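You operate a simulated robot arm through the tools that you are given. There is no shell and no other tool. Be economical: measure what you need, move in short steps, check, and stop when the job is done.

Carry out the task below with a simulated robot arm. There is one attempt and no reset: what you move stays moved.

## Task
Let the class in: wall and window lamps on, middle lamps off, door wide open.

Only the result counts: the job must be done as asked and must still hold three seconds after the hand-in. Knocking over, shifting, dropping, spilling or breaking anything else fails it.

## Robot
A 7-joint arm with a two-finger parallel gripper on a trunk, on a base that drives. Base frame: it is fixed to the floor where the robot stands at the start and does not move with it; the origin is under the middle of the robot, x ahead of it, y to its left, z up. Units: m, degrees, N and s.
With the tool pointing down near the work surface it reaches from about 0.48 to 0.92 m from the robot's upright axis, wherever it stands. Its first joint turns from -115.0 to 115.0 degrees. Places, roughly: left light switch [0.6, 0, 1.2]; right light switch [0.7, -0.1, 1.2]; middle light switch [0.6, 0, 1.2]; white door [0.2, 0.8, 1]. Payload 3.91 kg.
The tool frame sits at the grasp point between the pads (the TCP): z along the fingers, y along the line on which they close. The tips reach 0.03 m beyond it. The gripper opens to 0.11 m. The fingers are 0.02 m wide and 0.01 m thick; the gripper's body (0.048 by 0.112 m) begins 0.055 m behind the TCP.
Orientation is that of the tool frame in the base frame, as a unit quaternion [x, y, z, w]. With the fingers straight down and closing along the base's y, the tool's x points along the base's -x, its y along +y and its z along -z.

## Interface
- The arm moves only by the tool send_rows. Its argument "steps" is a list that holds one entry, the list of rows, each a list of 7 numbers: the opening, from 0 (shut) to 1 (fully open), then the shift along the tool's x, y, z in units of 500 mm (1.0 is 500 mm), then the turn, a rotation vector about the tool's x, y, z in units of 60 degrees (1.0 is 60 degrees). In form: [[[gripper, tx, ty, tz, ax, ay, az], ...]]. A call has 1 to 20 rows; each row is the pose to reach, as a shift and turn from the pose commanded when the call began, along the tool's axes at that moment. A call with a number of a shift or a turn outside -1 to 1 is refused whole. Rows are played at 5 a second. More than 0.05 m and 8.6 degrees between two rows, or a gripper value outside its range, and nothing of the call is played. Where a pose cannot be reached the arm comes as near as it can. A force on the tool above 40 N (or 10 N above the force at the start of the call, whichever is more), or a blocked arm, ends the call early, and 0.2 s more pass. Each finger travels about 0.153 m/s and halts on what it meets, pressing with about 22 N; the grip force reading is that of the motor and also rises with nothing between the fingers. The clock runs only during rows and for 0.2 s after the last one: add rows that repeat a pose to give the fingers time. The reply holds the time, the measured pose of the TCP, the force on the tool along the base axes, the opening and the grip force, in the units named above and with some noise.
- Cameras (640 x 400 px; columns grow to the right, rows downward): "scene" is now at [0.1978, 0.2375, 1.4561]; the picture's right is [0.54, -0.84, 0.00], its down [-0.78, -0.51, -0.36] and it looks along [0.30, 0.20, -0.93] (base axes); focal length 214 px, centre (320, 200). "wrist" rides on the gripper at [0.072, 0.017, -0.103] in the tool frame; the picture's right is [-0.23, 0.97, 0.00], its down [-0.76, -0.18, -0.62] and it looks along [-0.61, -0.14, 0.78] (tool axes); focal length 222 px, centre (320, 200). There is no depth. A picture from a camera that has moved, and an enlarged one, comes with that camera's place and axes in the base frame and with its lens. The place of the scene camera against the robot may be out by one fixed shift of up to 0.018 m in any direction.
- get_image(camera): a new picture of that camera. It takes no simulated time.
- move_column(by): slides the trunk up (or, below 0, down) by that many m; the arm and the scene camera ride with it, the base frame stays. It gives what a move gives, with no picture.
- roll_base(legs): drives the robot by 1 to 6 legs, each [ahead, left, turn to the left] in m, m and degrees, along the robot's own axes; the way and the turn of a leg run together, so that a leg with both is an arc; at most 1.5 m and 180 degrees a leg. The arm and the cameras ride along, it lands a little off, and it stops where it bumps. It gives what a move gives.
- turn_head(pan, tilt): turns the head with the scene camera to pan (to the left, within 80 degrees either way) and tilt (down, from -29 to 69), counted from straight ahead of the robot. It gives what a move gives.
- close_up(camera, box): a new picture of the part [left, top, right, bottom] of that camera's present view, enlarged. It takes no simulated time.
- sign_off(): hands the job in; it is judged then, once.

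Go step by step. Nothing tells you exact positions but the pictures and the camera data: compare them with the known pose of the tool, close in by small moves and look again before you grip or let go. The budget is 120 turns and 98 pictures, counting those below and the enlarged ones. Unless the task says otherwise, let go and move clear before handing in, and close with one line.

The tools are called after "Call:" by a JSON object that holds its "op" and its "data". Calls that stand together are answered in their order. send_rows: Moves the arm, as the interface text tells. Its arguments: {"type":"object","properties":{"steps":{"type":"array","items":{"type":"array","items":{"type":"array","items":{"type":"number"}}}}},"required":["steps"]} The other tools are called the same way: move_column (by) slides the trunk up or down; roll_base (legs) drives the base; turn_head (pan, tilt) turns the head that bears the scene camera; get_image (camera) takes a picture; close_up (camera, box) takes an enlarged picture of a part of a camera's view; sign_off () hands the job in.

At the start:

```text
time: 0.0
position: [0.4021, 0.0639, 1.3133]
ee_rot: [0.001, 1.0, 0.0, 0.0]
force: [-0.6, 0.4, 0.1]
gripper_width: 0.11
grip_force: 0.0
trunk travel left (down, up): [-0.825, 0.165]
robot x, y, heading: [-0.0024, -0.0012, 0.2]
head pan, tilt: [32.8, 68.8]
```

scene: 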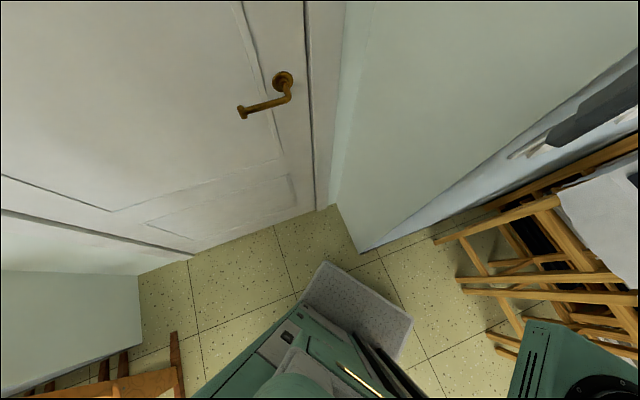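
wrist: 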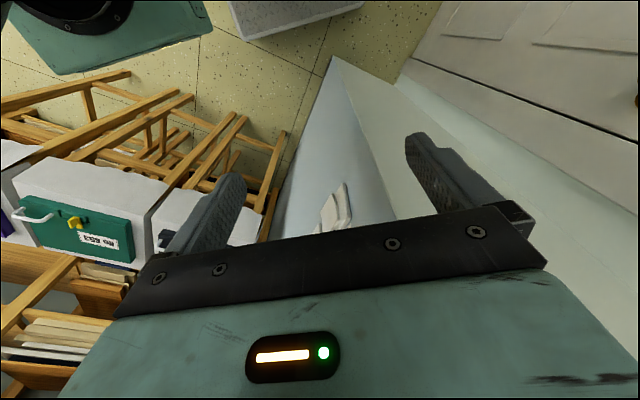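

I see a white door with a brass lever on the left and a wall ahead; the switches should be on the wall. I'll level the head to look around.

Call:
{"op": "turn_head", "data": {"pan": 0, "tilt": 25}}

```text
time: 1.1
position: [0.4019, 0.0634, 1.3138]
ee_rot: [-0.001, 1.0, 0.0, 0.0]
force: [-0.1, 0.4, -0.2]
gripper_width: 0.1099
grip_force: 0.0
trunk travel left (down, up): [-0.825, 0.165]
robot x, y, heading: [0.0005, -0.0004, 0.2]
head pan, tilt: [0.0, 25.0]
```

Next, a look straight ahead.

Call:
{"op": "get_image", "data": {"camera": "scene"}}

```text
95 pictures are left
camera scene: at [0.243, 0.2072, 1.5155], right [0.0, -1.0, 0.0], down [-0.42, 0.0, -0.91], along [0.91, 0.0, -0.42], focal length 214 px, centre (320, 200)
```

scene: 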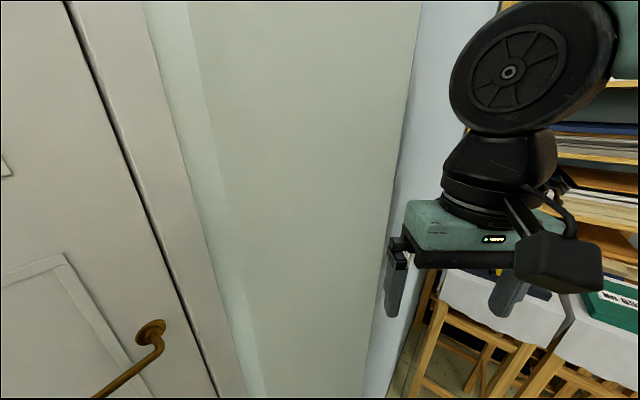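

The arm blocks the view of the bluish wall face. I'll zoom in with the wrist camera and try other head pans.

Call:
{"op": "close_up", "data": {"camera": "wrist", "box": [240, 60, 440, 240]}}

Call:
{"op": "turn_head", "data": {"pan": -45, "tilt": 15}}

Call:
{"op": "get_image", "data": {"camera": "scene"}}

Call:
{"op": "turn_head", "data": {"pan": 60, "tilt": 30}}

Call:
{"op": "get_image", "data": {"camera": "scene"}}

```text
2.22 times, centred on (340, 150) of wrist
camera zoom: at [0.3294, 0.0801, 1.4165], right [0.23, 0.97, 0.0], down [0.76, -0.18, 0.62], along [0.61, -0.14, -0.78], focal length 494 px, centre (276, 311)
```

zoom: 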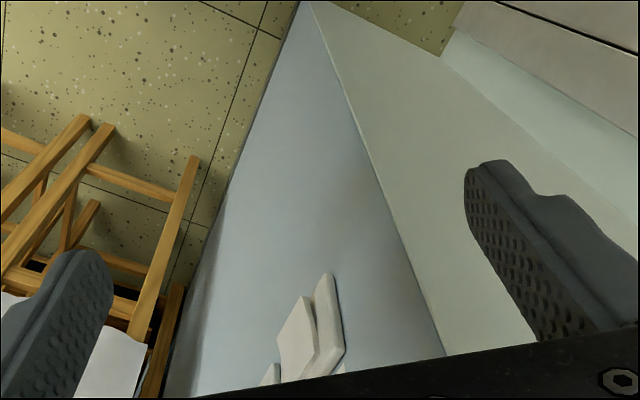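

```text
time: 2.2
position: [0.4028, 0.0644, 1.313]
ee_rot: [0.0, 1.0, 0.0, 0.0]
force: [-0.1, 0.4, -0.1]
gripper_width: 0.1098
grip_force: 0.0
trunk travel left (down, up): [-0.825, 0.165]
robot x, y, heading: [-0.0023, -0.0009, 0.1]
head pan, tilt: [-45.0, 15.0]
```

```text
93 pictures are left
camera scene: at [0.2169, 0.1412, 1.5318], right [-0.71, -0.71, 0.0], down [-0.18, 0.18, -0.97], along [0.68, -0.68, -0.26], focal length 214 px, centre (320, 200)
```

scene: 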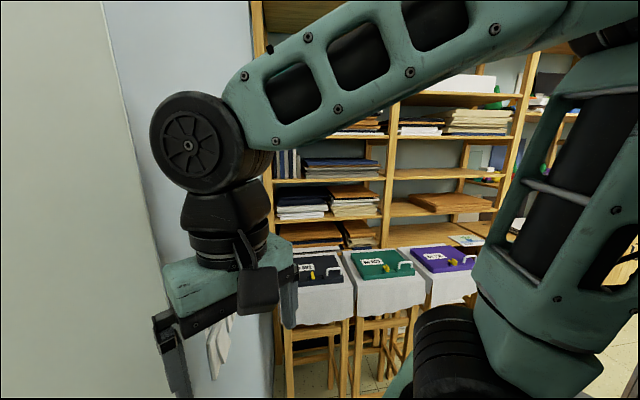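

```text
time: 4.0
position: [0.4025, 0.065, 1.3145]
ee_rot: [0.0, 1.0, 0.0, 0.0]
force: [0.0, -0.9, 0.0]
gripper_width: 0.1102
grip_force: 0.0
trunk travel left (down, up): [-0.825, 0.165]
robot x, y, heading: [-0.0022, -0.0016, -0.1]
head pan, tilt: [60.0, 30.0]
```

```text
92 pictures are left
camera scene: at [0.1961, 0.2855, 1.5076], right [0.87, -0.5, 0.0], down [-0.25, -0.43, -0.87], along [0.43, 0.75, -0.5], focal length 214 px, centre (320, 200)
```

scene: 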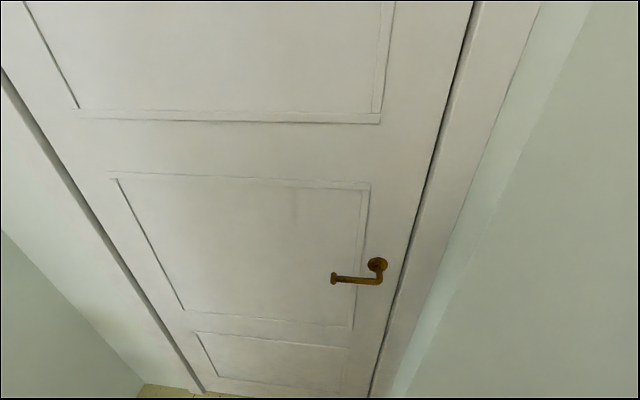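

The blue wall looks angled about 36° and holds the switches; the door sits parallel to it in a niche. I'll look left and right before driving.

Call:
{"op": "turn_head", "data": {"pan": 80, "tilt": 50}}

Call:
{"op": "get_image", "data": {"camera": "scene"}}

Call:
{"op": "turn_head", "data": {"pan": -80, "tilt": 50}}

Call:
{"op": "get_image", "data": {"camera": "scene"}}

```text
time: 4.9
position: [0.4021, 0.0638, 1.3141]
ee_rot: [0.0, 1.0, -0.001, 0.0]
force: [-0.3, 0.8, 0.5]
gripper_width: 0.11
grip_force: 0.0
trunk travel left (down, up): [-0.825, 0.165]
robot x, y, heading: [-0.0032, -0.0026, -0.0]
head pan, tilt: [80.0, 50.0]
```

```text
91 pictures are left
camera scene: at [0.1643, 0.283, 1.4781], right [0.98, -0.17, 0.0], down [-0.13, -0.75, -0.64], along [0.11, 0.63, -0.77], focal length 214 px, centre (320, 200)
```

scene: 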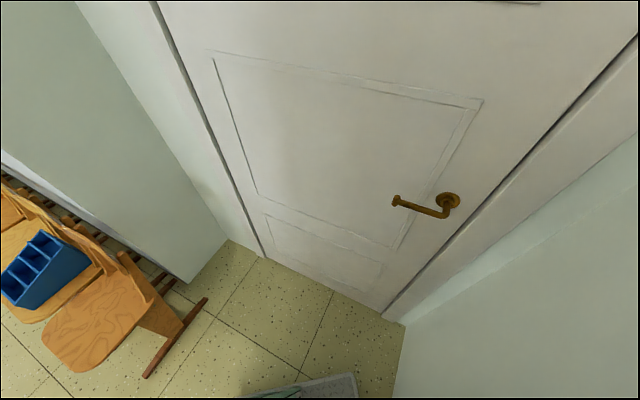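

```text
time: 7.3
position: [0.4019, 0.0645, 1.3136]
ee_rot: [0.0, 1.0, 0.0, 0.0]
force: [-0.6, 0.1, -0.9]
gripper_width: 0.1097
grip_force: 0.0
trunk travel left (down, up): [-0.825, 0.165]
robot x, y, heading: [0.001, 0.0012, 0.1]
head pan, tilt: [-80.0, 50.0]
```

```text
90 pictures are left
camera scene: at [0.1642, 0.1313, 1.4781], right [-0.98, -0.17, 0.0], down [-0.13, 0.75, -0.64], along [0.11, -0.63, -0.77], focal length 214 px, centre (320, 200)
```

scene: 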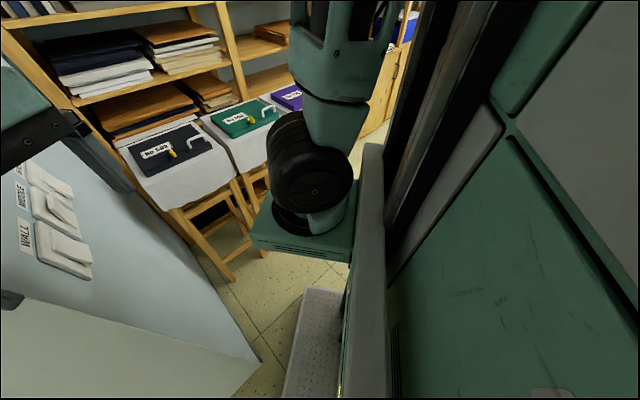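

The switch plates read WALL, MIDDLE and (likely) WINDOW. I'll zoom in on them, then on the door edges and lever.

Call:
{"op": "close_up", "data": {"camera": "scene", "box": [0, 130, 130, 290]}}

Call:
{"op": "turn_head", "data": {"pan": 65, "tilt": 40}}

Call:
{"op": "close_up", "data": {"camera": "scene", "box": [310, 130, 470, 260]}}

Call:
{"op": "close_up", "data": {"camera": "scene", "box": [80, 80, 240, 300]}}

```text
2.50 times, centred on (65, 210) of scene
camera zoom: at [0.1642, 0.1313, 1.4781], right [-0.98, -0.17, 0.0], down [-0.13, 0.75, -0.64], along [0.11, -0.63, -0.77], focal length 536 px, centre (958, 175)
```

zoom: 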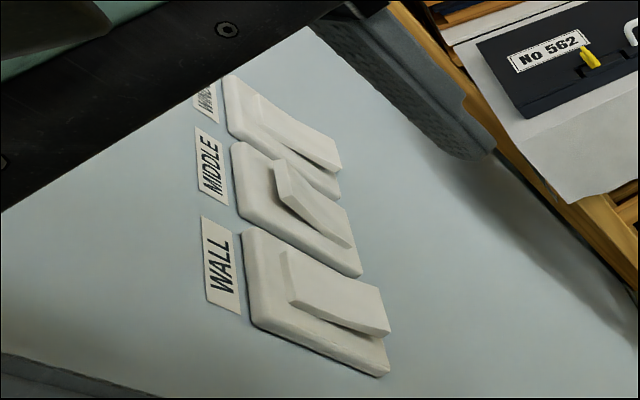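

```text
time: 9.6
position: [0.4015, 0.0639, 1.3132]
ee_rot: [-0.001, 1.0, -0.001, 0.0]
force: [0.3, 0.1, -0.4]
gripper_width: 0.1099
grip_force: 0.1
trunk travel left (down, up): [-0.825, 0.165]
robot x, y, heading: [-0.0002, -0.0008, 0.1]
head pan, tilt: [65.0, 40.0]
```

```text
3.08 times, centred on (390, 195) of scene
camera zoom: at [0.1868, 0.2842, 1.4922], right [0.91, -0.42, 0.0], down [-0.27, -0.58, -0.77], along [0.32, 0.69, -0.64], focal length 660 px, centre (105, 215)
```

zoom: 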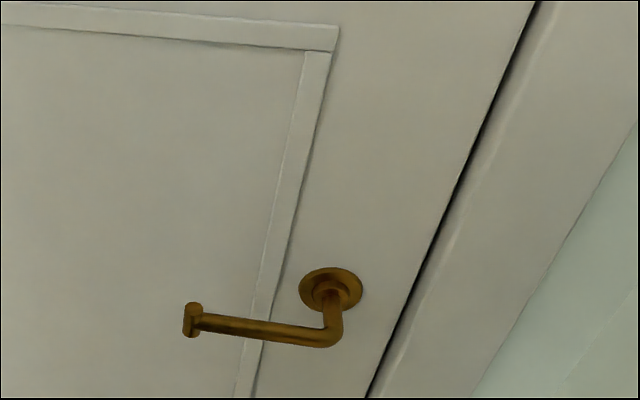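

```text
1.82 times, centred on (160, 190) of scene
camera zoom: at [0.1868, 0.2842, 1.4922], right [0.91, -0.42, 0.0], down [-0.27, -0.58, -0.77], along [0.32, 0.69, -0.64], focal length 390 px, centre (611, 218)
```

zoom: 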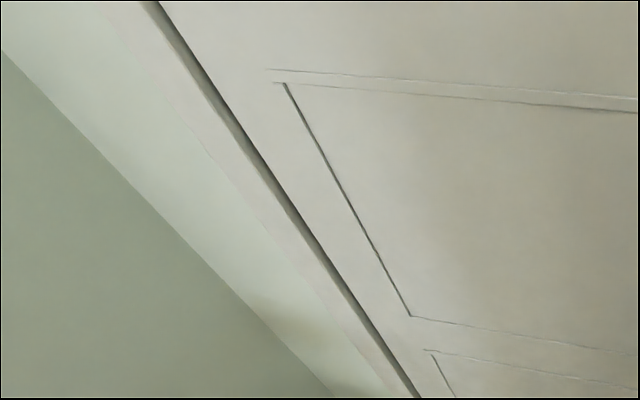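

Rocker states differ (MIDDLE seems to have its top out). I'll look for the ceiling lamps to learn what the rocker positions mean.

Call:
{"op": "turn_head", "data": {"pan": -80, "tilt": -25}}

Call:
{"op": "get_image", "data": {"camera": "scene"}}

Call:
{"op": "turn_head", "data": {"pan": 80, "tilt": -10}}

Call:
{"op": "get_image", "data": {"camera": "scene"}}

```text
time: 11.9
position: [0.4026, 0.0648, 1.3138]
ee_rot: [0.0, 1.0, 0.001, -0.001]
force: [0.1, 0.1, 0.8]
gripper_width: 0.1099
grip_force: 0.0
trunk travel left (down, up): [-0.825, 0.165]
robot x, y, heading: [0.0004, -0.0012, -0.1]
head pan, tilt: [-80.0, -25.0]
```

```text
86 pictures are left
camera scene: at [0.1632, 0.1372, 1.5916], right [-0.98, -0.17, 0.0], down [0.07, -0.42, -0.91], along [0.16, -0.89, 0.42], focal length 214 px, centre (320, 200)
```

scene: 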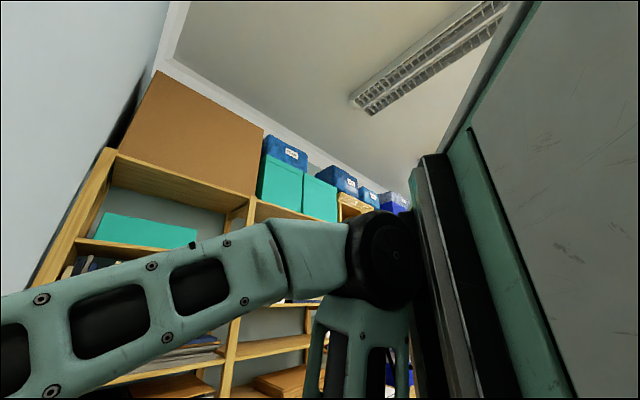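

```text
time: 14.4
position: [0.4017, 0.0644, 1.3141]
ee_rot: [0.0, 1.0, 0.0, 0.0]
force: [-0.2, -0.4, 0.1]
gripper_width: 0.1101
grip_force: 0.0
trunk travel left (down, up): [-0.825, 0.165]
robot x, y, heading: [0.0008, 0.0024, -0.0]
head pan, tilt: [80.0, -10.0]
```

```text
85 pictures are left
camera scene: at [0.1655, 0.2902, 1.5712], right [0.98, -0.17, 0.0], down [0.03, 0.17, -0.98], along [0.17, 0.97, 0.17], focal length 214 px, centre (320, 200)
```

scene: 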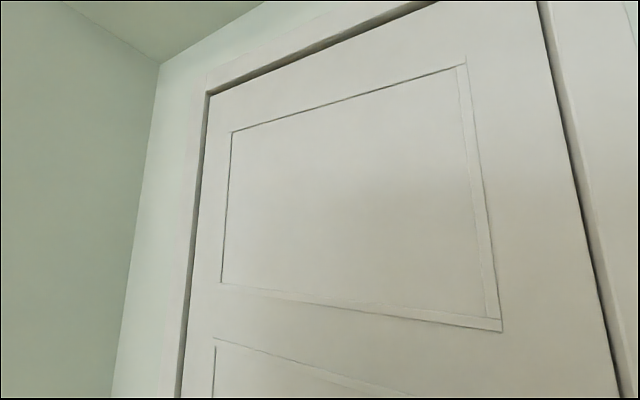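

The door is recessed in its frame, so it may push away from us. I'll rotate in place to face the door and see the rest of the room.

Call:
{"op": "roll_base", "data": {"legs": [[0, 0, 54.5]]}}

Call:
{"op": "turn_head", "data": {"pan": 80, "tilt": 5}}

Call:
{"op": "get_image", "data": {"camera": "scene"}}

Call:
{"op": "turn_head", "data": {"pan": -70, "tilt": 30}}

Call:
{"op": "get_image", "data": {"camera": "scene"}}

```text
time: 17.2
position: [0.1835, 0.3627, 1.3126]
ee_rot: [-0.456, 0.89, 0.0, 0.0]
force: [-0.7, -0.7, 0.1]
gripper_width: 0.1097
grip_force: 0.0
trunk travel left (down, up): [-0.825, 0.165]
robot x, y, heading: [-0.0004, -0.0005, 54.4]
head pan, tilt: [80.0, -10.0]
```

```text
time: 18.0
position: [0.1837, 0.3637, 1.3133]
ee_rot: [-0.455, 0.89, -0.001, 0.0]
force: [0.1, 0.0, 0.3]
gripper_width: 0.1099
grip_force: 0.1
trunk travel left (down, up): [-0.825, 0.165]
robot x, y, heading: [0.0026, 0.0016, 54.2]
head pan, tilt: [80.0, 5.0]
```

```text
84 pictures are left
camera scene: at [-0.1382, 0.3032, 1.5481], right [0.72, 0.7, 0.0], down [0.06, -0.06, -1.0], along [-0.69, 0.71, -0.09], focal length 214 px, centre (320, 200)
```

scene: 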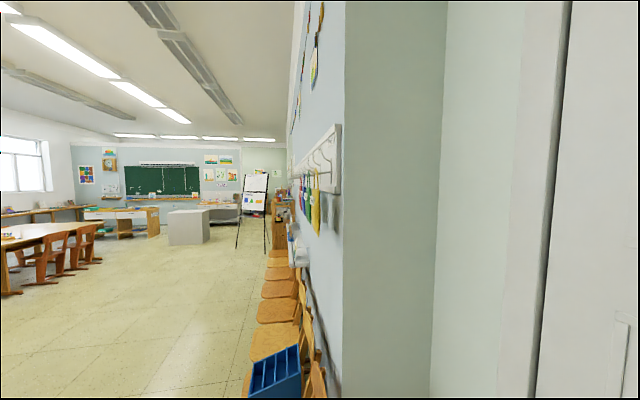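

```text
time: 20.3
position: [0.1835, 0.3656, 1.3137]
ee_rot: [-0.456, 0.89, 0.0, -0.001]
force: [-0.3, -0.3, -1.0]
gripper_width: 0.1098
grip_force: 0.1
trunk travel left (down, up): [-0.825, 0.165]
robot x, y, heading: [0.0011, 0.0017, 54.2]
head pan, tilt: [-70.0, 30.0]
```

```text
83 pictures are left
camera scene: at [0.0128, 0.2127, 1.5076], right [-0.27, -0.96, 0.0], down [-0.48, 0.14, -0.87], along [0.83, -0.24, -0.5], focal length 214 px, centre (320, 200)
```

scene: 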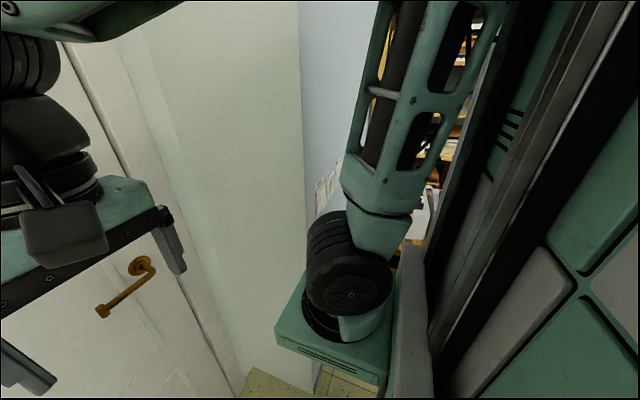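

The lamps show the current state: wall row off, middle row on, window row off. So all three must be toggled by pressing each raised end. I'll check behind the robot before backing up.

Call:
{"op": "roll_base", "data": {"legs": [[0, 0, 60]]}}

Call:
{"op": "turn_head", "data": {"pan": 80, "tilt": 25}}

Call:
{"op": "get_image", "data": {"camera": "scene"}}

Call:
{"op": "turn_head", "data": {"pan": 40, "tilt": -15}}

Call:
{"op": "get_image", "data": {"camera": "scene"}}

```text
time: 23.4
position: [-0.2233, 0.3417, 1.3129]
ee_rot: [0.839, -0.544, 0.0, 0.0]
force: [0.0, 0.4, 0.1]
gripper_width: 0.1099
grip_force: 0.0
trunk travel left (down, up): [-0.825, 0.165]
robot x, y, heading: [-0.0003, -0.0012, 114.3]
head pan, tilt: [-70.0, 30.0]
```

```text
time: 25.7
position: [-0.2244, 0.3399, 1.3141]
ee_rot: [0.84, -0.543, 0.0, 0.0]
force: [0.3, -0.2, 0.9]
gripper_width: 0.1101
grip_force: 0.1
trunk travel left (down, up): [-0.825, 0.165]
robot x, y, heading: [-0.0049, -0.0013, 114.2]
head pan, tilt: [80.0, 25.0]
```

```text
82 pictures are left
camera scene: at [-0.3257, 0.0253, 1.5156], right [-0.24, 0.97, 0.0], down [0.41, 0.1, -0.91], along [-0.88, -0.22, -0.42], focal length 214 px, centre (320, 200)
```

scene: 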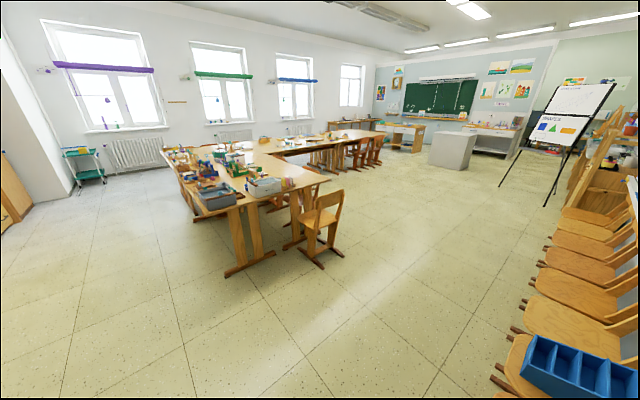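

```text
time: 26.8
position: [-0.2241, 0.3409, 1.3132]
ee_rot: [0.84, -0.543, 0.0, -0.001]
force: [0.4, -0.8, -0.5]
gripper_width: 0.11
grip_force: 0.0
trunk travel left (down, up): [-0.825, 0.165]
robot x, y, heading: [0.0018, 0.0008, 114.2]
head pan, tilt: [40.0, -15.0]
```

```text
81 pictures are left
camera scene: at [-0.3089, 0.0829, 1.5783], right [0.43, 0.9, 0.0], down [-0.23, 0.11, -0.97], along [-0.87, 0.42, 0.26], focal length 214 px, centre (320, 200)
```

scene: 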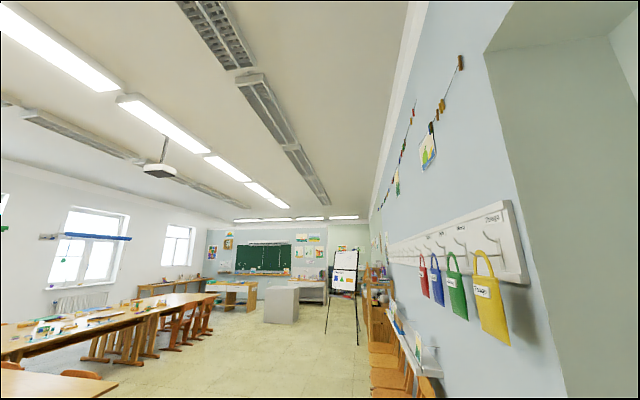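

Confirmed: the middle row is lit, and the wall and window rows are off. The floor behind is clear, so I'll turn back, back up and shift right to face the switches.

Call:
{"op": "roll_base", "data": {"legs": [[0, 0, -59.5], [-0.35, 0, 0], [0, -0.32, 0]]}}

Call:
{"op": "turn_head", "data": {"pan": -35, "tilt": 30}}

Call:
{"op": "get_image", "data": {"camera": "scene"}}

Call:
{"op": "get_image", "data": {"camera": "wrist"}}

```text
time: 33.4
position: [0.2383, -0.1056, 1.314]
ee_rot: [-0.454, 0.891, -0.001, 0.0]
force: [0.7, -0.7, 0.4]
gripper_width: 0.1101
grip_force: 0.0
trunk travel left (down, up): [-0.825, 0.165]
robot x, y, heading: [0.0526, -0.4679, 53.9]
head pan, tilt: [40.0, -15.0]
```

```text
time: 34.9
position: [0.2398, -0.1048, 1.3137]
ee_rot: [-0.453, 0.891, 0.0, 0.0]
force: [0.4, -0.6, 0.2]
gripper_width: 0.1098
grip_force: 0.1
trunk travel left (down, up): [-0.825, 0.165]
robot x, y, heading: [0.051, -0.4678, 53.8]
head pan, tilt: [-35.0, 30.0]
```

```text
80 pictures are left
camera scene: at [0.0664, -0.2015, 1.5076], right [0.33, -0.94, 0.0], down [-0.47, -0.16, -0.87], along [0.82, 0.28, -0.5], focal length 214 px, centre (320, 200)
```

scene: 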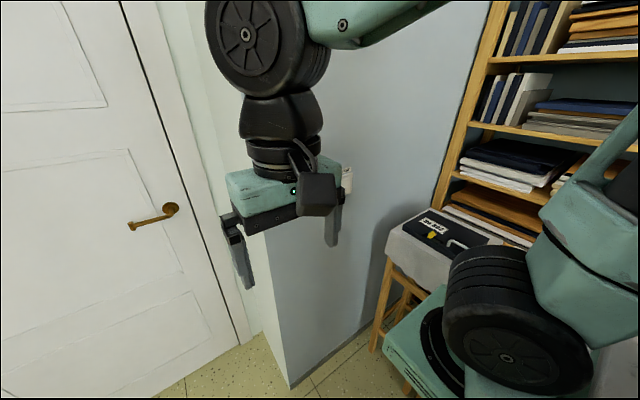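

```text
79 pictures are left
camera wrist: at [0.1821, -0.155, 1.4165], right [-0.65, 0.76, 0.0], down [0.59, 0.51, 0.62], along [0.47, 0.41, -0.78], focal length 222 px, centre (320, 200)
```

wrist: 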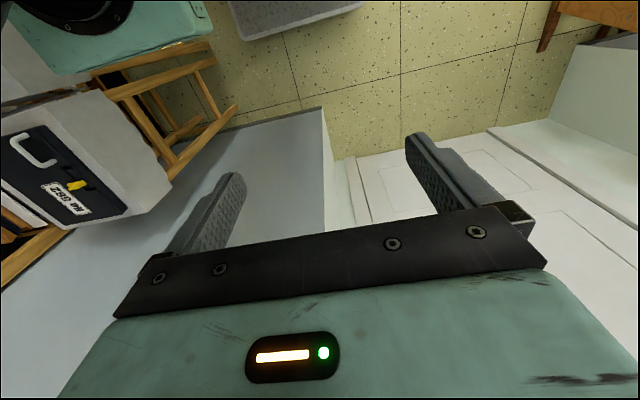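

Now I'll shut the gripper and tilt the tool towards the wall, moving ahead slightly.

Call:
{"op": "send_rows", "data": {"steps": [[[0, -0.04, 0, 0, 0, -0.125, 0], [0, -0.08, 0, 0, 0, -0.25, 0], [0, -0.12, 0, 0, 0, -0.375, 0], [0, -0.16, 0, 0, 0, -0.5, 0], [0, -0.2, 0, 0, 0, -0.625, 0], [0, -0.24, 0, 0, 0, -0.75, 0]]]}}

Call:
{"op": "send_rows", "data": {"steps": [[[0, 0, 0, 0, 0, -0.125, 0], [0, 0, 0, 0, 0, -0.25, 0], [0, 0, 0, 0, 0, -0.375, 0], [0, 0, 0, 0, 0, -0.5, 0], [0, 0, 0, 0, 0, -0.625, 0], [0, 0, 0, 0, 0, -0.75, 0]]]}}

Call:
{"op": "get_image", "data": {"camera": "scene"}}

Call:
{"op": "get_image", "data": {"camera": "wrist"}}

```text
time: 36.3
position: [0.3161, -0.0036, 1.3112]
ee_rot: [-0.42, 0.824, 0.173, 0.337]
force: [0.0, 0.0, -0.7]
gripper_width: 0.0
grip_force: 22.2
trunk travel left (down, up): [-0.825, 0.165]
robot x, y, heading: [0.053, -0.4736, 54.1]
head pan, tilt: [-35.0, 30.0]
```

```text
time: 37.7
position: [0.2813, 0.046, 1.3333]
ee_rot: [-0.321, 0.63, 0.322, 0.63]
force: [0.7, -1.0, 0.4]
gripper_width: 0.0
grip_force: 22.1
out of reach, approached as far as the arm can: row 2, 3, 4, 5, 6
trunk travel left (down, up): [-0.825, 0.165]
robot x, y, heading: [0.059, -0.4684, 54.2]
head pan, tilt: [-35.0, 30.0]
```

```text
78 pictures are left
camera scene: at [0.0661, -0.2024, 1.5078], right [0.33, -0.95, 0.0], down [-0.47, -0.16, -0.87], along [0.82, 0.28, -0.5], focal length 214 px, centre (320, 200)
```

scene: 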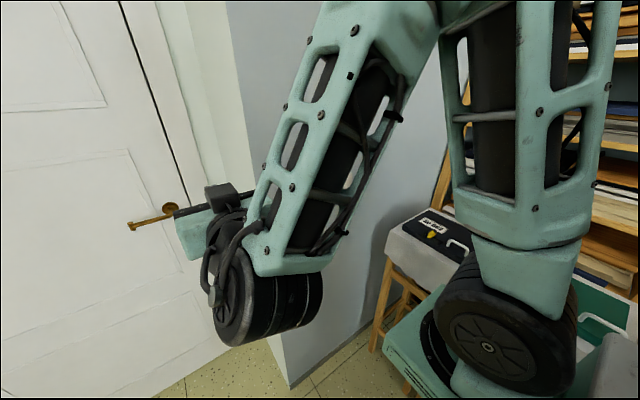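

```text
77 pictures are left
camera wrist: at [0.2064, -0.0288, 1.2604], right [-0.79, 0.57, 0.23], down [-0.22, -0.61, 0.76], along [0.57, 0.55, 0.61], focal length 222 px, centre (320, 200)
```

wrist: 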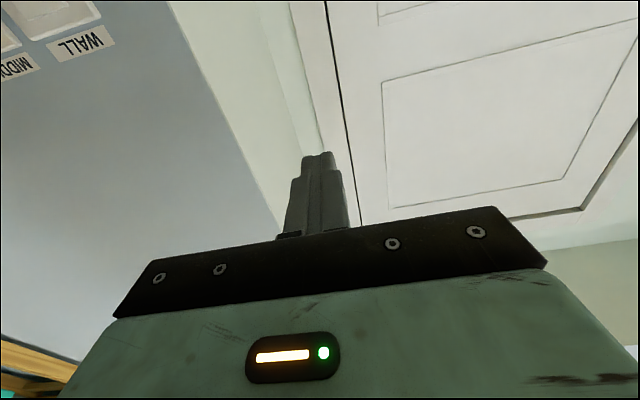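

The tool is now level and facing the wall. I'll shift it right and down, staying clear of the wall, to bring the switches into the wrist view.

Call:
{"op": "send_rows", "data": {"steps": [[[0, 0.06, -0.06, 0, 0, 0, 0], [0, 0.12, -0.12, 0, 0, 0, 0], [0, 0.18, -0.18, 0, 0, 0, 0], [0, 0.24, -0.24, 0, 0, 0, 0], [0, 0.3, -0.3, 0, 0, 0, 0], [0, 0.34, -0.36, 0, 0, 0, 0], [0, 0.34, -0.44, 0, 0, 0, 0], [0, 0.34, -0.52, 0, 0, 0, 0]]]}}

Call:
{"op": "get_image", "data": {"camera": "wrist"}}

Call:
{"op": "get_image", "data": {"camera": "scene"}}

```text
time: 39.5
position: [0.4603, 0.0503, 1.1244]
ee_rot: [-0.321, 0.63, 0.321, 0.63]
force: [0.0, -0.4, -0.6]
gripper_width: 0.0
grip_force: 22.5
out of reach, approached as far as the arm can: row 1, 2, 3, 4, 5, 6, 7, 8
trunk travel left (down, up): [-0.825, 0.165]
robot x, y, heading: [0.0562, -0.4676, 54.0]
head pan, tilt: [-35.0, 30.0]
```

```text
76 pictures are left
camera wrist: at [0.3865, -0.0241, 1.0514], right [-0.79, 0.57, 0.23], down [-0.22, -0.61, 0.76], along [0.57, 0.55, 0.61], focal length 222 px, centre (320, 200)
```

wrist: 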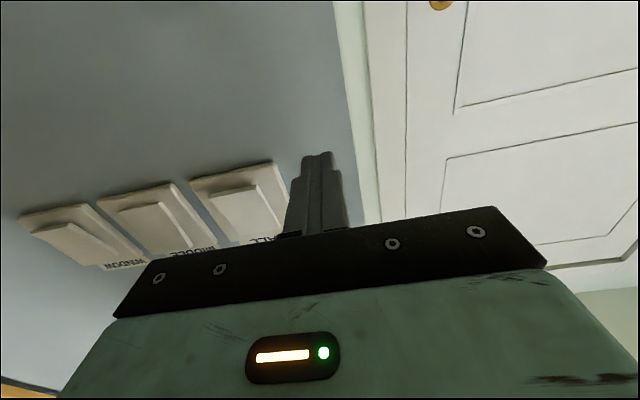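

```text
75 pictures are left
camera scene: at [0.0665, -0.2015, 1.5076], right [0.33, -0.95, 0.0], down [-0.47, -0.16, -0.87], along [0.82, 0.28, -0.5], focal length 214 px, centre (320, 200)
```

scene: 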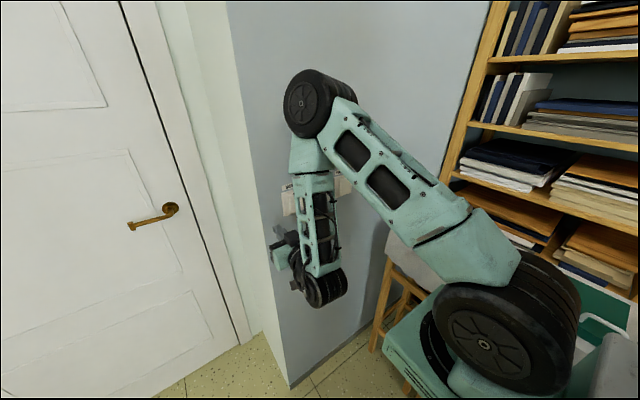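

The robot is too close, with the arm folded near the wall. I'll back the base off.

Call:
{"op": "roll_base", "data": {"legs": [[-0.2, 0, 0]]}}

Call:
{"op": "get_image", "data": {"camera": "wrist"}}

Call:
{"op": "get_image", "data": {"camera": "scene"}}

```text
time: 41.1
position: [0.3457, -0.1116, 1.1243]
ee_rot: [-0.321, 0.631, 0.32, 0.629]
force: [0.1, -0.3, 0.2]
gripper_width: 0.0001
grip_force: 21.9
trunk travel left (down, up): [-0.825, 0.165]
robot x, y, heading: [-0.0605, -0.631, 54.3]
head pan, tilt: [-35.0, 30.0]
```

```text
74 pictures are left
camera wrist: at [0.2704, -0.186, 1.0515], right [-0.79, 0.57, 0.23], down [-0.22, -0.61, 0.76], along [0.58, 0.55, 0.61], focal length 222 px, centre (320, 200)
```

wrist: 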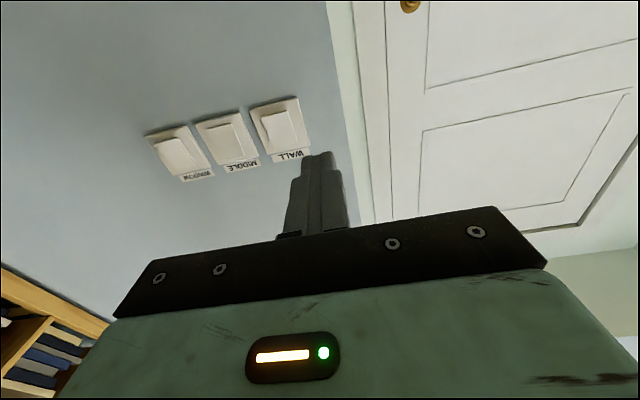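

```text
73 pictures are left
camera scene: at [-0.0499, -0.3625, 1.5076], right [0.32, -0.95, 0.0], down [-0.47, -0.16, -0.87], along [0.82, 0.28, -0.5], focal length 214 px, centre (320, 200)
```

scene: 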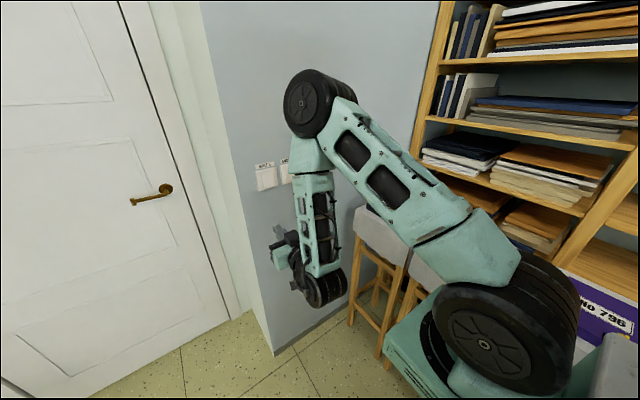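

The wrist sees all three switches from two places now. I'll zoom in for measurement.

Call:
{"op": "close_up", "data": {"camera": "wrist", "box": [130, 80, 330, 205]}}

Call:
{"op": "close_up", "data": {"camera": "scene", "box": [240, 140, 320, 200]}}

```text
3.20 times, centred on (230, 142) of wrist
camera zoom: at [0.2704, -0.186, 1.0515], right [-0.79, 0.57, 0.23], down [-0.22, -0.61, 0.76], along [0.58, 0.55, 0.61], focal length 711 px, centre (608, 384)
```

zoom: 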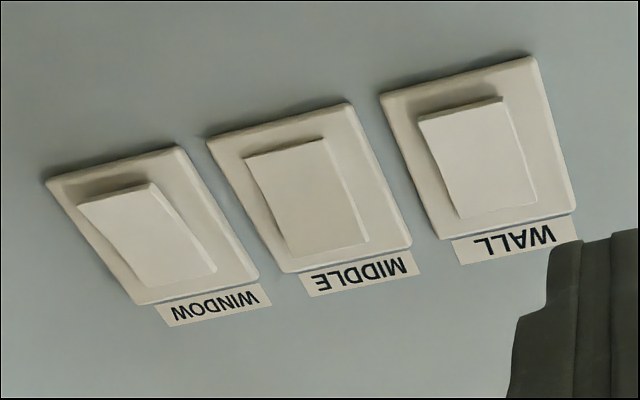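

```text
6.67 times, centred on (280, 170) of scene
camera zoom: at [-0.0499, -0.3625, 1.5076], right [0.32, -0.95, 0.0], down [-0.47, -0.16, -0.87], along [0.82, 0.28, -0.5], focal length 1430 px, centre (587, 400)
```

zoom: 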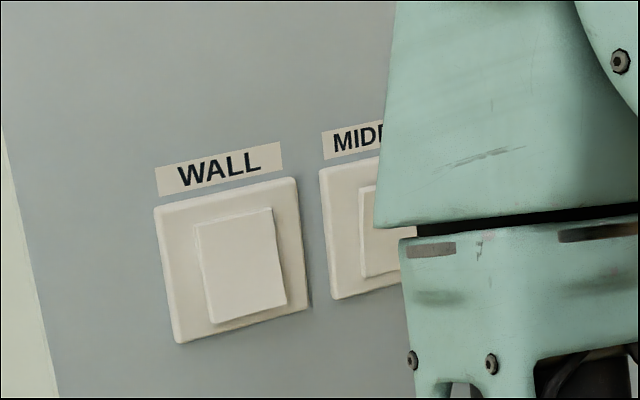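

Measured: rocker centres are at z≈1.17, and I need to press WALL and WINDOW at the bottom and MIDDLE at the top. I'll line up in front of WALL's lower end.

Call:
{"op": "send_rows", "data": {"steps": [[[0, -0.017, -0.05, 0.05, 0, 0, 0], [0, -0.034, -0.1, 0.1, 0, 0, 0], [0, -0.05, -0.158, 0.16, 0, 0, 0], [0, -0.05, -0.158, 0.2, 0, 0, 0]]]}}

Call:
{"op": "get_image", "data": {"camera": "wrist"}}

```text
time: 42.1
position: [0.405, -0.0489, 1.1586]
ee_rot: [-0.311, 0.637, 0.305, 0.636]
force: [0.1, -0.2, 0.8]
gripper_width: 0.0
grip_force: 21.9
out of reach, approached as far as the arm can: row 1, 2, 3, 4
trunk travel left (down, up): [-0.825, 0.165]
robot x, y, heading: [-0.0606, -0.629, 53.9]
head pan, tilt: [-35.0, 30.0]
```

```text
70 pictures are left
camera wrist: at [0.3278, -0.1216, 1.086], right [-0.76, 0.61, 0.22], down [-0.25, -0.59, 0.77], along [0.59, 0.53, 0.6], focal length 222 px, centre (320, 200)
```

wrist: 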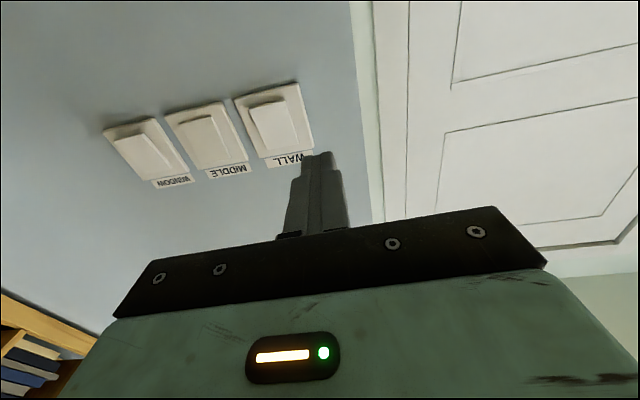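

The forearm hangs vertical and the wrist is near its limit. Lowering the trunk should give a more forward-reaching arm shape.

Call:
{"op": "move_column", "data": {"by": -0.25}}

Call:
{"op": "send_rows", "data": {"steps": [[[0, -0.08, 0, 0, 0, 0, 0], [0, -0.16, 0, 0, 0, 0, 0], [0, -0.24, 0, 0, 0, 0, 0], [0, -0.32, 0, 0, 0, 0, 0], [0, -0.4, 0, 0, 0, 0, 0], [0, -0.47, 0, 0, 0, 0, 0]]]}}

Call:
{"op": "get_image", "data": {"camera": "wrist"}}

Call:
{"op": "get_image", "data": {"camera": "scene"}}

```text
time: 44.7
position: [0.4052, -0.0503, 0.9078]
ee_rot: [-0.312, 0.637, 0.306, 0.636]
force: [-0.4, -1.6, 0.0]
gripper_width: 0.0
grip_force: 22.4
trunk travel left (down, up): [-0.575, 0.415]
robot x, y, heading: [-0.0599, -0.627, 53.9]
head pan, tilt: [-35.0, 30.0]
```

```text
time: 46.1
position: [0.4016, -0.0482, 1.145]
ee_rot: [-0.312, 0.637, 0.305, 0.635]
force: [0.1, -0.1, 0.3]
gripper_width: 0.0
grip_force: 22.2
trunk travel left (down, up): [-0.575, 0.415]
robot x, y, heading: [-0.0633, -0.6264, 53.7]
head pan, tilt: [-35.0, 30.0]
```

```text
69 pictures are left
camera wrist: at [0.3248, -0.1196, 1.072], right [-0.77, 0.61, 0.22], down [-0.25, -0.59, 0.77], along [0.59, 0.53, 0.6], focal length 222 px, centre (320, 200)
```

wrist: 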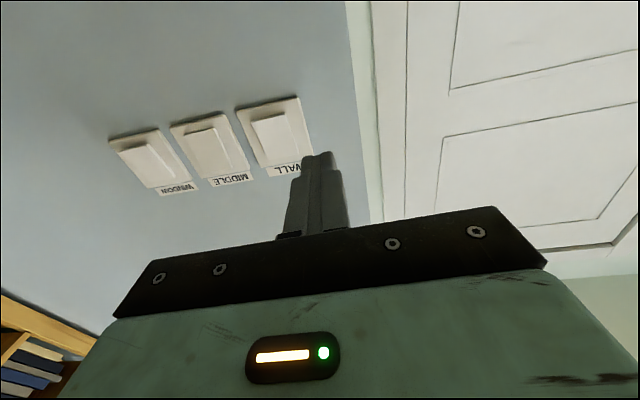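

```text
68 pictures are left
camera scene: at [-0.0498, -0.3624, 1.2575], right [0.32, -0.95, 0.0], down [-0.47, -0.16, -0.87], along [0.82, 0.28, -0.5], focal length 214 px, centre (320, 200)
```

scene: 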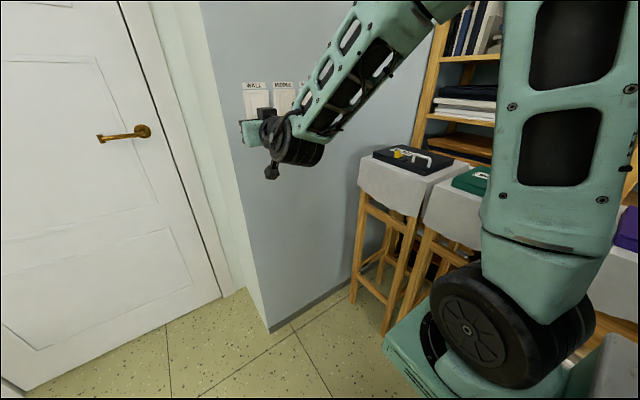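

Reach is now fine and the arm is well shaped. I'll pre-position 5 cm before WALL's lower end.

Call:
{"op": "send_rows", "data": {"steps": [[[0, -0.004, -0.043, 0.053, 0, 0, 0], [0, -0.008, -0.086, 0.106, 0, 0, 0], [0, -0.01, -0.127, 0.159, 0, 0, 0], [0, -0.01, -0.127, 0.159, 0, 0, 0]]]}}

Call:
{"op": "close_up", "data": {"camera": "wrist", "box": [60, 60, 360, 248]}}

Call:
{"op": "close_up", "data": {"camera": "scene", "box": [220, 70, 340, 160]}}

```text
time: 47.1
position: [0.5035, -0.022, 1.1502]
ee_rot: [-0.312, 0.636, 0.306, 0.636]
force: [-1.0, 0.2, 0.0]
gripper_width: 0.0
grip_force: 22.2
trunk travel left (down, up): [-0.575, 0.415]
robot x, y, heading: [-0.0632, -0.6297, 53.5]
head pan, tilt: [-35.0, 30.0]
```

```text
2.13 times, centred on (210, 154) of wrist
camera zoom: at [0.4251, -0.0953, 1.0769], right [-0.77, 0.6, 0.22], down [-0.25, -0.59, 0.77], along [0.59, 0.53, 0.6], focal length 473 px, centre (554, 298)
```

zoom: 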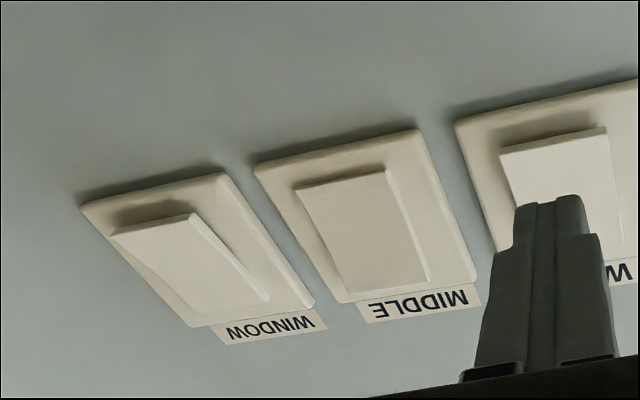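

```text
4.44 times, centred on (280, 115) of scene
camera zoom: at [-0.0501, -0.3626, 1.2576], right [0.32, -0.95, 0.0], down [-0.47, -0.16, -0.87], along [0.82, 0.28, -0.5], focal length 953 px, centre (498, 578)
```

zoom: 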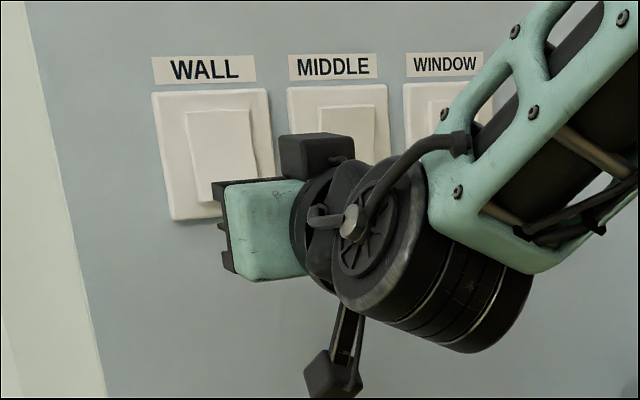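

Alignment agrees with the measurement. I'll press WALL's lower end by advancing in small steps.

Call:
{"op": "send_rows", "data": {"steps": [[[0, 0, 0, 0.03, 0, 0, 0], [0, 0, 0, 0.06, 0, 0, 0], [0, 0, 0, 0.08, 0, 0, 0], [0, 0, 0, 0.09, 0, 0, 0], [0, 0, 0, 0.1, 0, 0, 0], [0, 0, 0, 0.11, 0, 0, 0], [0, 0, 0, 0.12, 0, 0, 0], [0, 0, 0, 0.13, 0, 0, 0]]]}}

Call:
{"op": "close_up", "data": {"camera": "wrist", "box": [60, 60, 360, 248]}}

```text
time: 48.6
position: [0.5359, 0.0184, 1.1464]
ee_rot: [-0.312, 0.637, 0.305, 0.635]
force: [-15.1, -23.2, 4.1]
gripper_width: 0.0001
grip_force: 22.0
trunk travel left (down, up): [-0.575, 0.415]
robot x, y, heading: [-0.0652, -0.6285, 53.6]
head pan, tilt: [-35.0, 30.0]
stopped in row 7: the force on the tool passed its limit (the readings are from after the stop); the commanded pose is now the measured one
```

```text
2.13 times, centred on (210, 154) of wrist
camera zoom: at [0.4588, -0.0547, 1.0748], right [-0.77, 0.61, 0.22], down [-0.25, -0.59, 0.77], along [0.59, 0.53, 0.6], focal length 473 px, centre (554, 298)
```

zoom: 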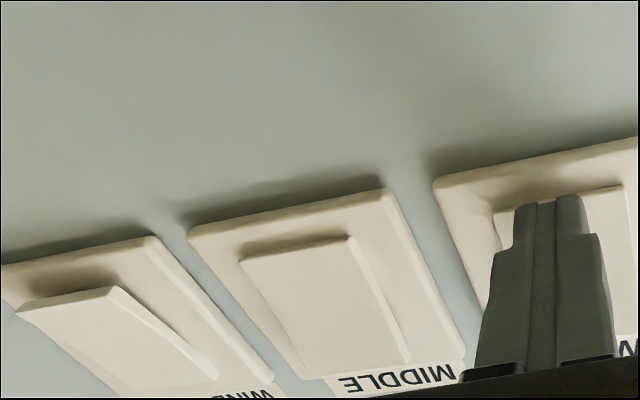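

It pressed to the force limit and the light looks changed. I'll retreat and inspect.

Call:
{"op": "send_rows", "data": {"steps": [[[0, 0, 0, -0.04, 0, 0, 0], [0, 0, 0, -0.1, 0, 0, 0], [0, 0, 0, -0.1, 0, 0, 0]]]}}

Call:
{"op": "close_up", "data": {"camera": "wrist", "box": [60, 60, 360, 248]}}

Call:
{"op": "close_up", "data": {"camera": "scene", "box": [220, 70, 340, 160]}}

```text
time: 49.4
position: [0.5051, -0.0215, 1.1444]
ee_rot: [-0.313, 0.638, 0.305, 0.634]
force: [0.4, 0.4, -0.8]
gripper_width: 0.0001
grip_force: 22.2
trunk travel left (down, up): [-0.575, 0.415]
robot x, y, heading: [-0.0621, -0.6285, 53.6]
head pan, tilt: [-35.0, 30.0]
```

```text
2.13 times, centred on (210, 154) of wrist
camera zoom: at [0.4279, -0.0936, 1.0718], right [-0.77, 0.61, 0.22], down [-0.25, -0.59, 0.77], along [0.59, 0.53, 0.6], focal length 473 px, centre (554, 298)
```

zoom: 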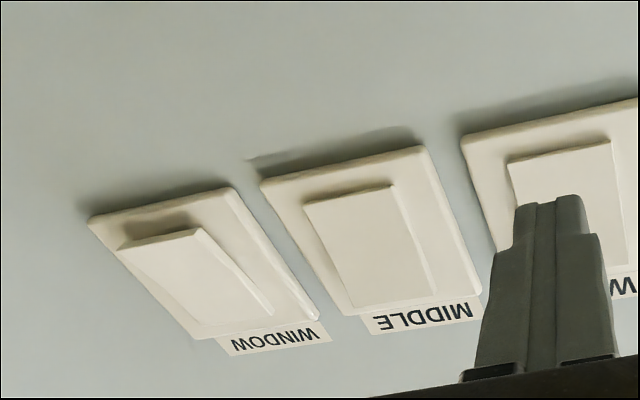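

```text
4.44 times, centred on (280, 115) of scene
camera zoom: at [-0.0501, -0.3628, 1.2576], right [0.32, -0.95, 0.0], down [-0.47, -0.16, -0.87], along [0.82, 0.28, -0.5], focal length 953 px, centre (498, 578)
```

zoom: 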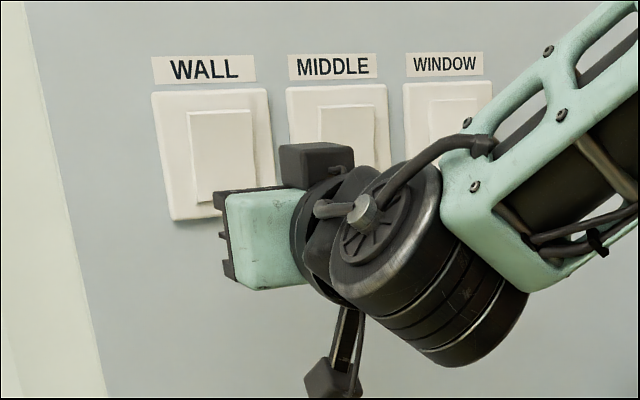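

WALL is toggled and the room is brighter. Next is MIDDLE's upper end.

Call:
{"op": "send_rows", "data": {"steps": [[[0, -0.03, -0.06, 0, 0, 0, 0], [0, -0.06, -0.12, 0, 0, 0, 0], [0, -0.088, -0.19, 0, 0, 0, 0], [0, -0.088, -0.19, 0, 0, 0, 0]]]}}

Call:
{"op": "close_up", "data": {"camera": "wrist", "box": [120, 60, 420, 248]}}

Call:
{"op": "close_up", "data": {"camera": "scene", "box": [220, 70, 340, 160]}}

```text
time: 50.4
position: [0.5799, -0.0771, 1.1924]
ee_rot: [-0.313, 0.638, 0.304, 0.634]
force: [-0.1, -0.3, -0.2]
gripper_width: 0.0
grip_force: 22.5
trunk travel left (down, up): [-0.575, 0.415]
robot x, y, heading: [-0.0633, -0.63, 53.7]
head pan, tilt: [-35.0, 30.0]
```

```text
2.13 times, centred on (270, 154) of wrist
camera zoom: at [0.502, -0.1511, 1.1201], right [-0.77, 0.61, 0.22], down [-0.25, -0.59, 0.77], along [0.59, 0.53, 0.6], focal length 473 px, centre (426, 298)
```

zoom: 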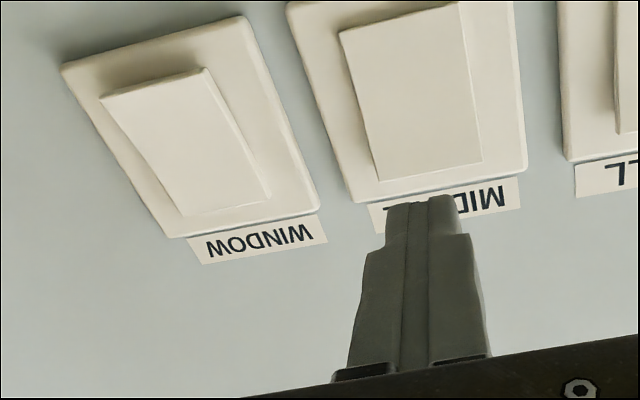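

```text
4.44 times, centred on (280, 115) of scene
camera zoom: at [-0.0502, -0.363, 1.2576], right [0.32, -0.95, 0.0], down [-0.47, -0.16, -0.87], along [0.82, 0.28, -0.5], focal length 953 px, centre (498, 578)
```

zoom: 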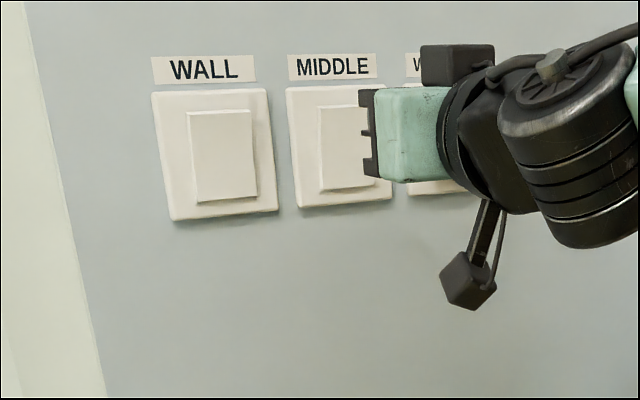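

Aligned; I'll press 4 mm lower than this.

Call:
{"op": "send_rows", "data": {"steps": [[[0, 0.008, 0, 0.03, 0, 0, 0], [0, 0.008, 0, 0.06, 0, 0, 0], [0, 0.008, 0, 0.08, 0, 0, 0], [0, 0.008, 0, 0.09, 0, 0, 0], [0, 0.008, 0, 0.1, 0, 0, 0], [0, 0.008, 0, 0.11, 0, 0, 0], [0, 0.008, 0, 0.12, 0, 0, 0], [0, 0.008, 0, 0.13, 0, 0, 0]]]}}

Call:
{"op": "send_rows", "data": {"steps": [[[0, 0, 0, -0.04, 0, 0, 0], [0, 0, 0, -0.1, 0, 0, 0], [0, 0, 0, -0.1, 0, 0, 0]]]}}

Call:
{"op": "close_up", "data": {"camera": "wrist", "box": [120, 40, 420, 228]}}

```text
time: 51.8
position: [0.6123, -0.038, 1.1869]
ee_rot: [-0.314, 0.638, 0.304, 0.634]
force: [-12.6, -21.0, 1.8]
gripper_width: 0.0
grip_force: 22.3
trunk travel left (down, up): [-0.575, 0.415]
robot x, y, heading: [-0.0639, -0.6312, 53.7]
head pan, tilt: [-35.0, 30.0]
stopped in row 7: the force on the tool passed its limit (the readings are from after the stop); the commanded pose is now the measured one
```

```text
time: 52.6
position: [0.5817, -0.0765, 1.1861]
ee_rot: [-0.313, 0.639, 0.304, 0.634]
force: [-0.6, 0.1, -0.2]
gripper_width: 0.0001
grip_force: 22.0
trunk travel left (down, up): [-0.575, 0.415]
robot x, y, heading: [-0.0628, -0.6309, 53.8]
head pan, tilt: [-35.0, 30.0]
```

```text
2.13 times, centred on (270, 134) of wrist
camera zoom: at [0.5039, -0.1494, 1.1137], right [-0.77, 0.61, 0.22], down [-0.24, -0.59, 0.77], along [0.6, 0.54, 0.6], focal length 473 px, centre (426, 340)
```

zoom: 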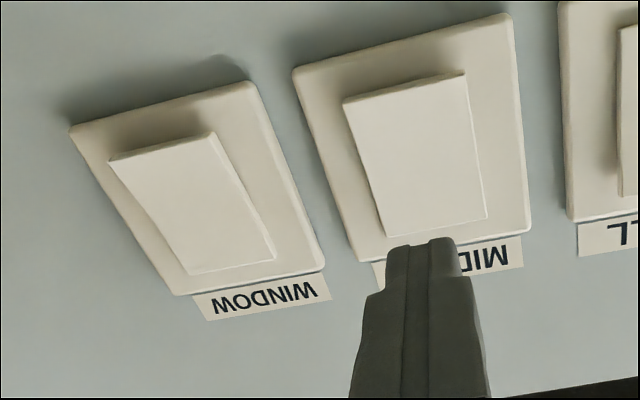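

MIDDLE is toggled. Next is WINDOW's lower end.

Call:
{"op": "send_rows", "data": {"steps": [[[0, 0.025, -0.06, -0.01, 0, 0, 0], [0, 0.05, -0.12, -0.01, 0, 0, 0], [0, 0.074, -0.184, 0, 0, 0, 0], [0, 0.074, -0.184, 0, 0, 0, 0]]]}}

Call:
{"op": "close_up", "data": {"camera": "wrist", "box": [180, 60, 480, 248]}}

Call:
{"op": "get_image", "data": {"camera": "scene"}}

```text
time: 53.6
position: [0.6576, -0.133, 1.149]
ee_rot: [-0.314, 0.638, 0.305, 0.633]
force: [0.7, 0.3, -0.2]
gripper_width: 0.0
grip_force: 22.2
trunk travel left (down, up): [-0.575, 0.415]
robot x, y, heading: [-0.064, -0.6327, 53.8]
head pan, tilt: [-35.0, 30.0]
```

```text
2.13 times, centred on (330, 154) of wrist
camera zoom: at [0.5793, -0.2065, 1.0775], right [-0.77, 0.61, 0.22], down [-0.25, -0.59, 0.77], along [0.6, 0.54, 0.6], focal length 473 px, centre (299, 298)
```

zoom: 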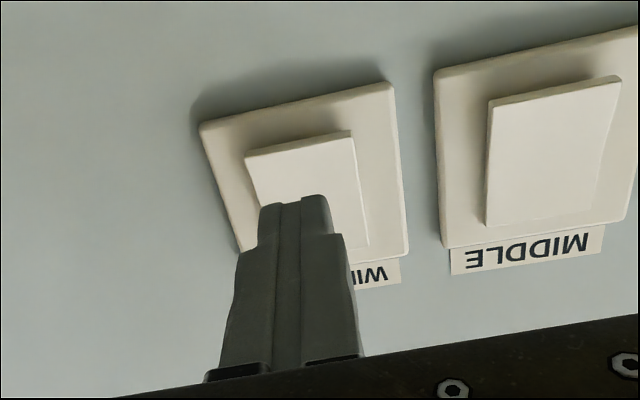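

```text
58 pictures are left
camera scene: at [-0.0503, -0.3634, 1.2576], right [0.32, -0.95, 0.0], down [-0.47, -0.16, -0.87], along [0.82, 0.28, -0.5], focal length 214 px, centre (320, 200)
```

scene: 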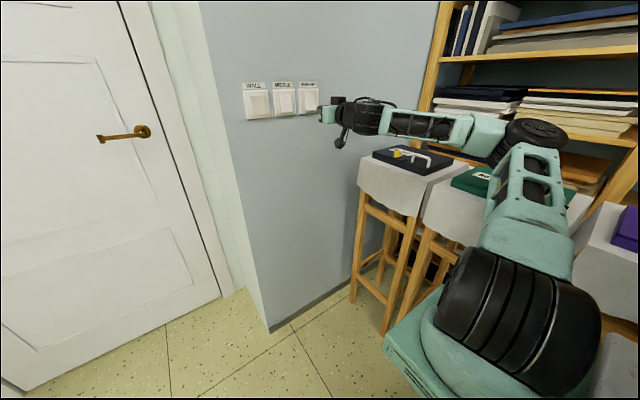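

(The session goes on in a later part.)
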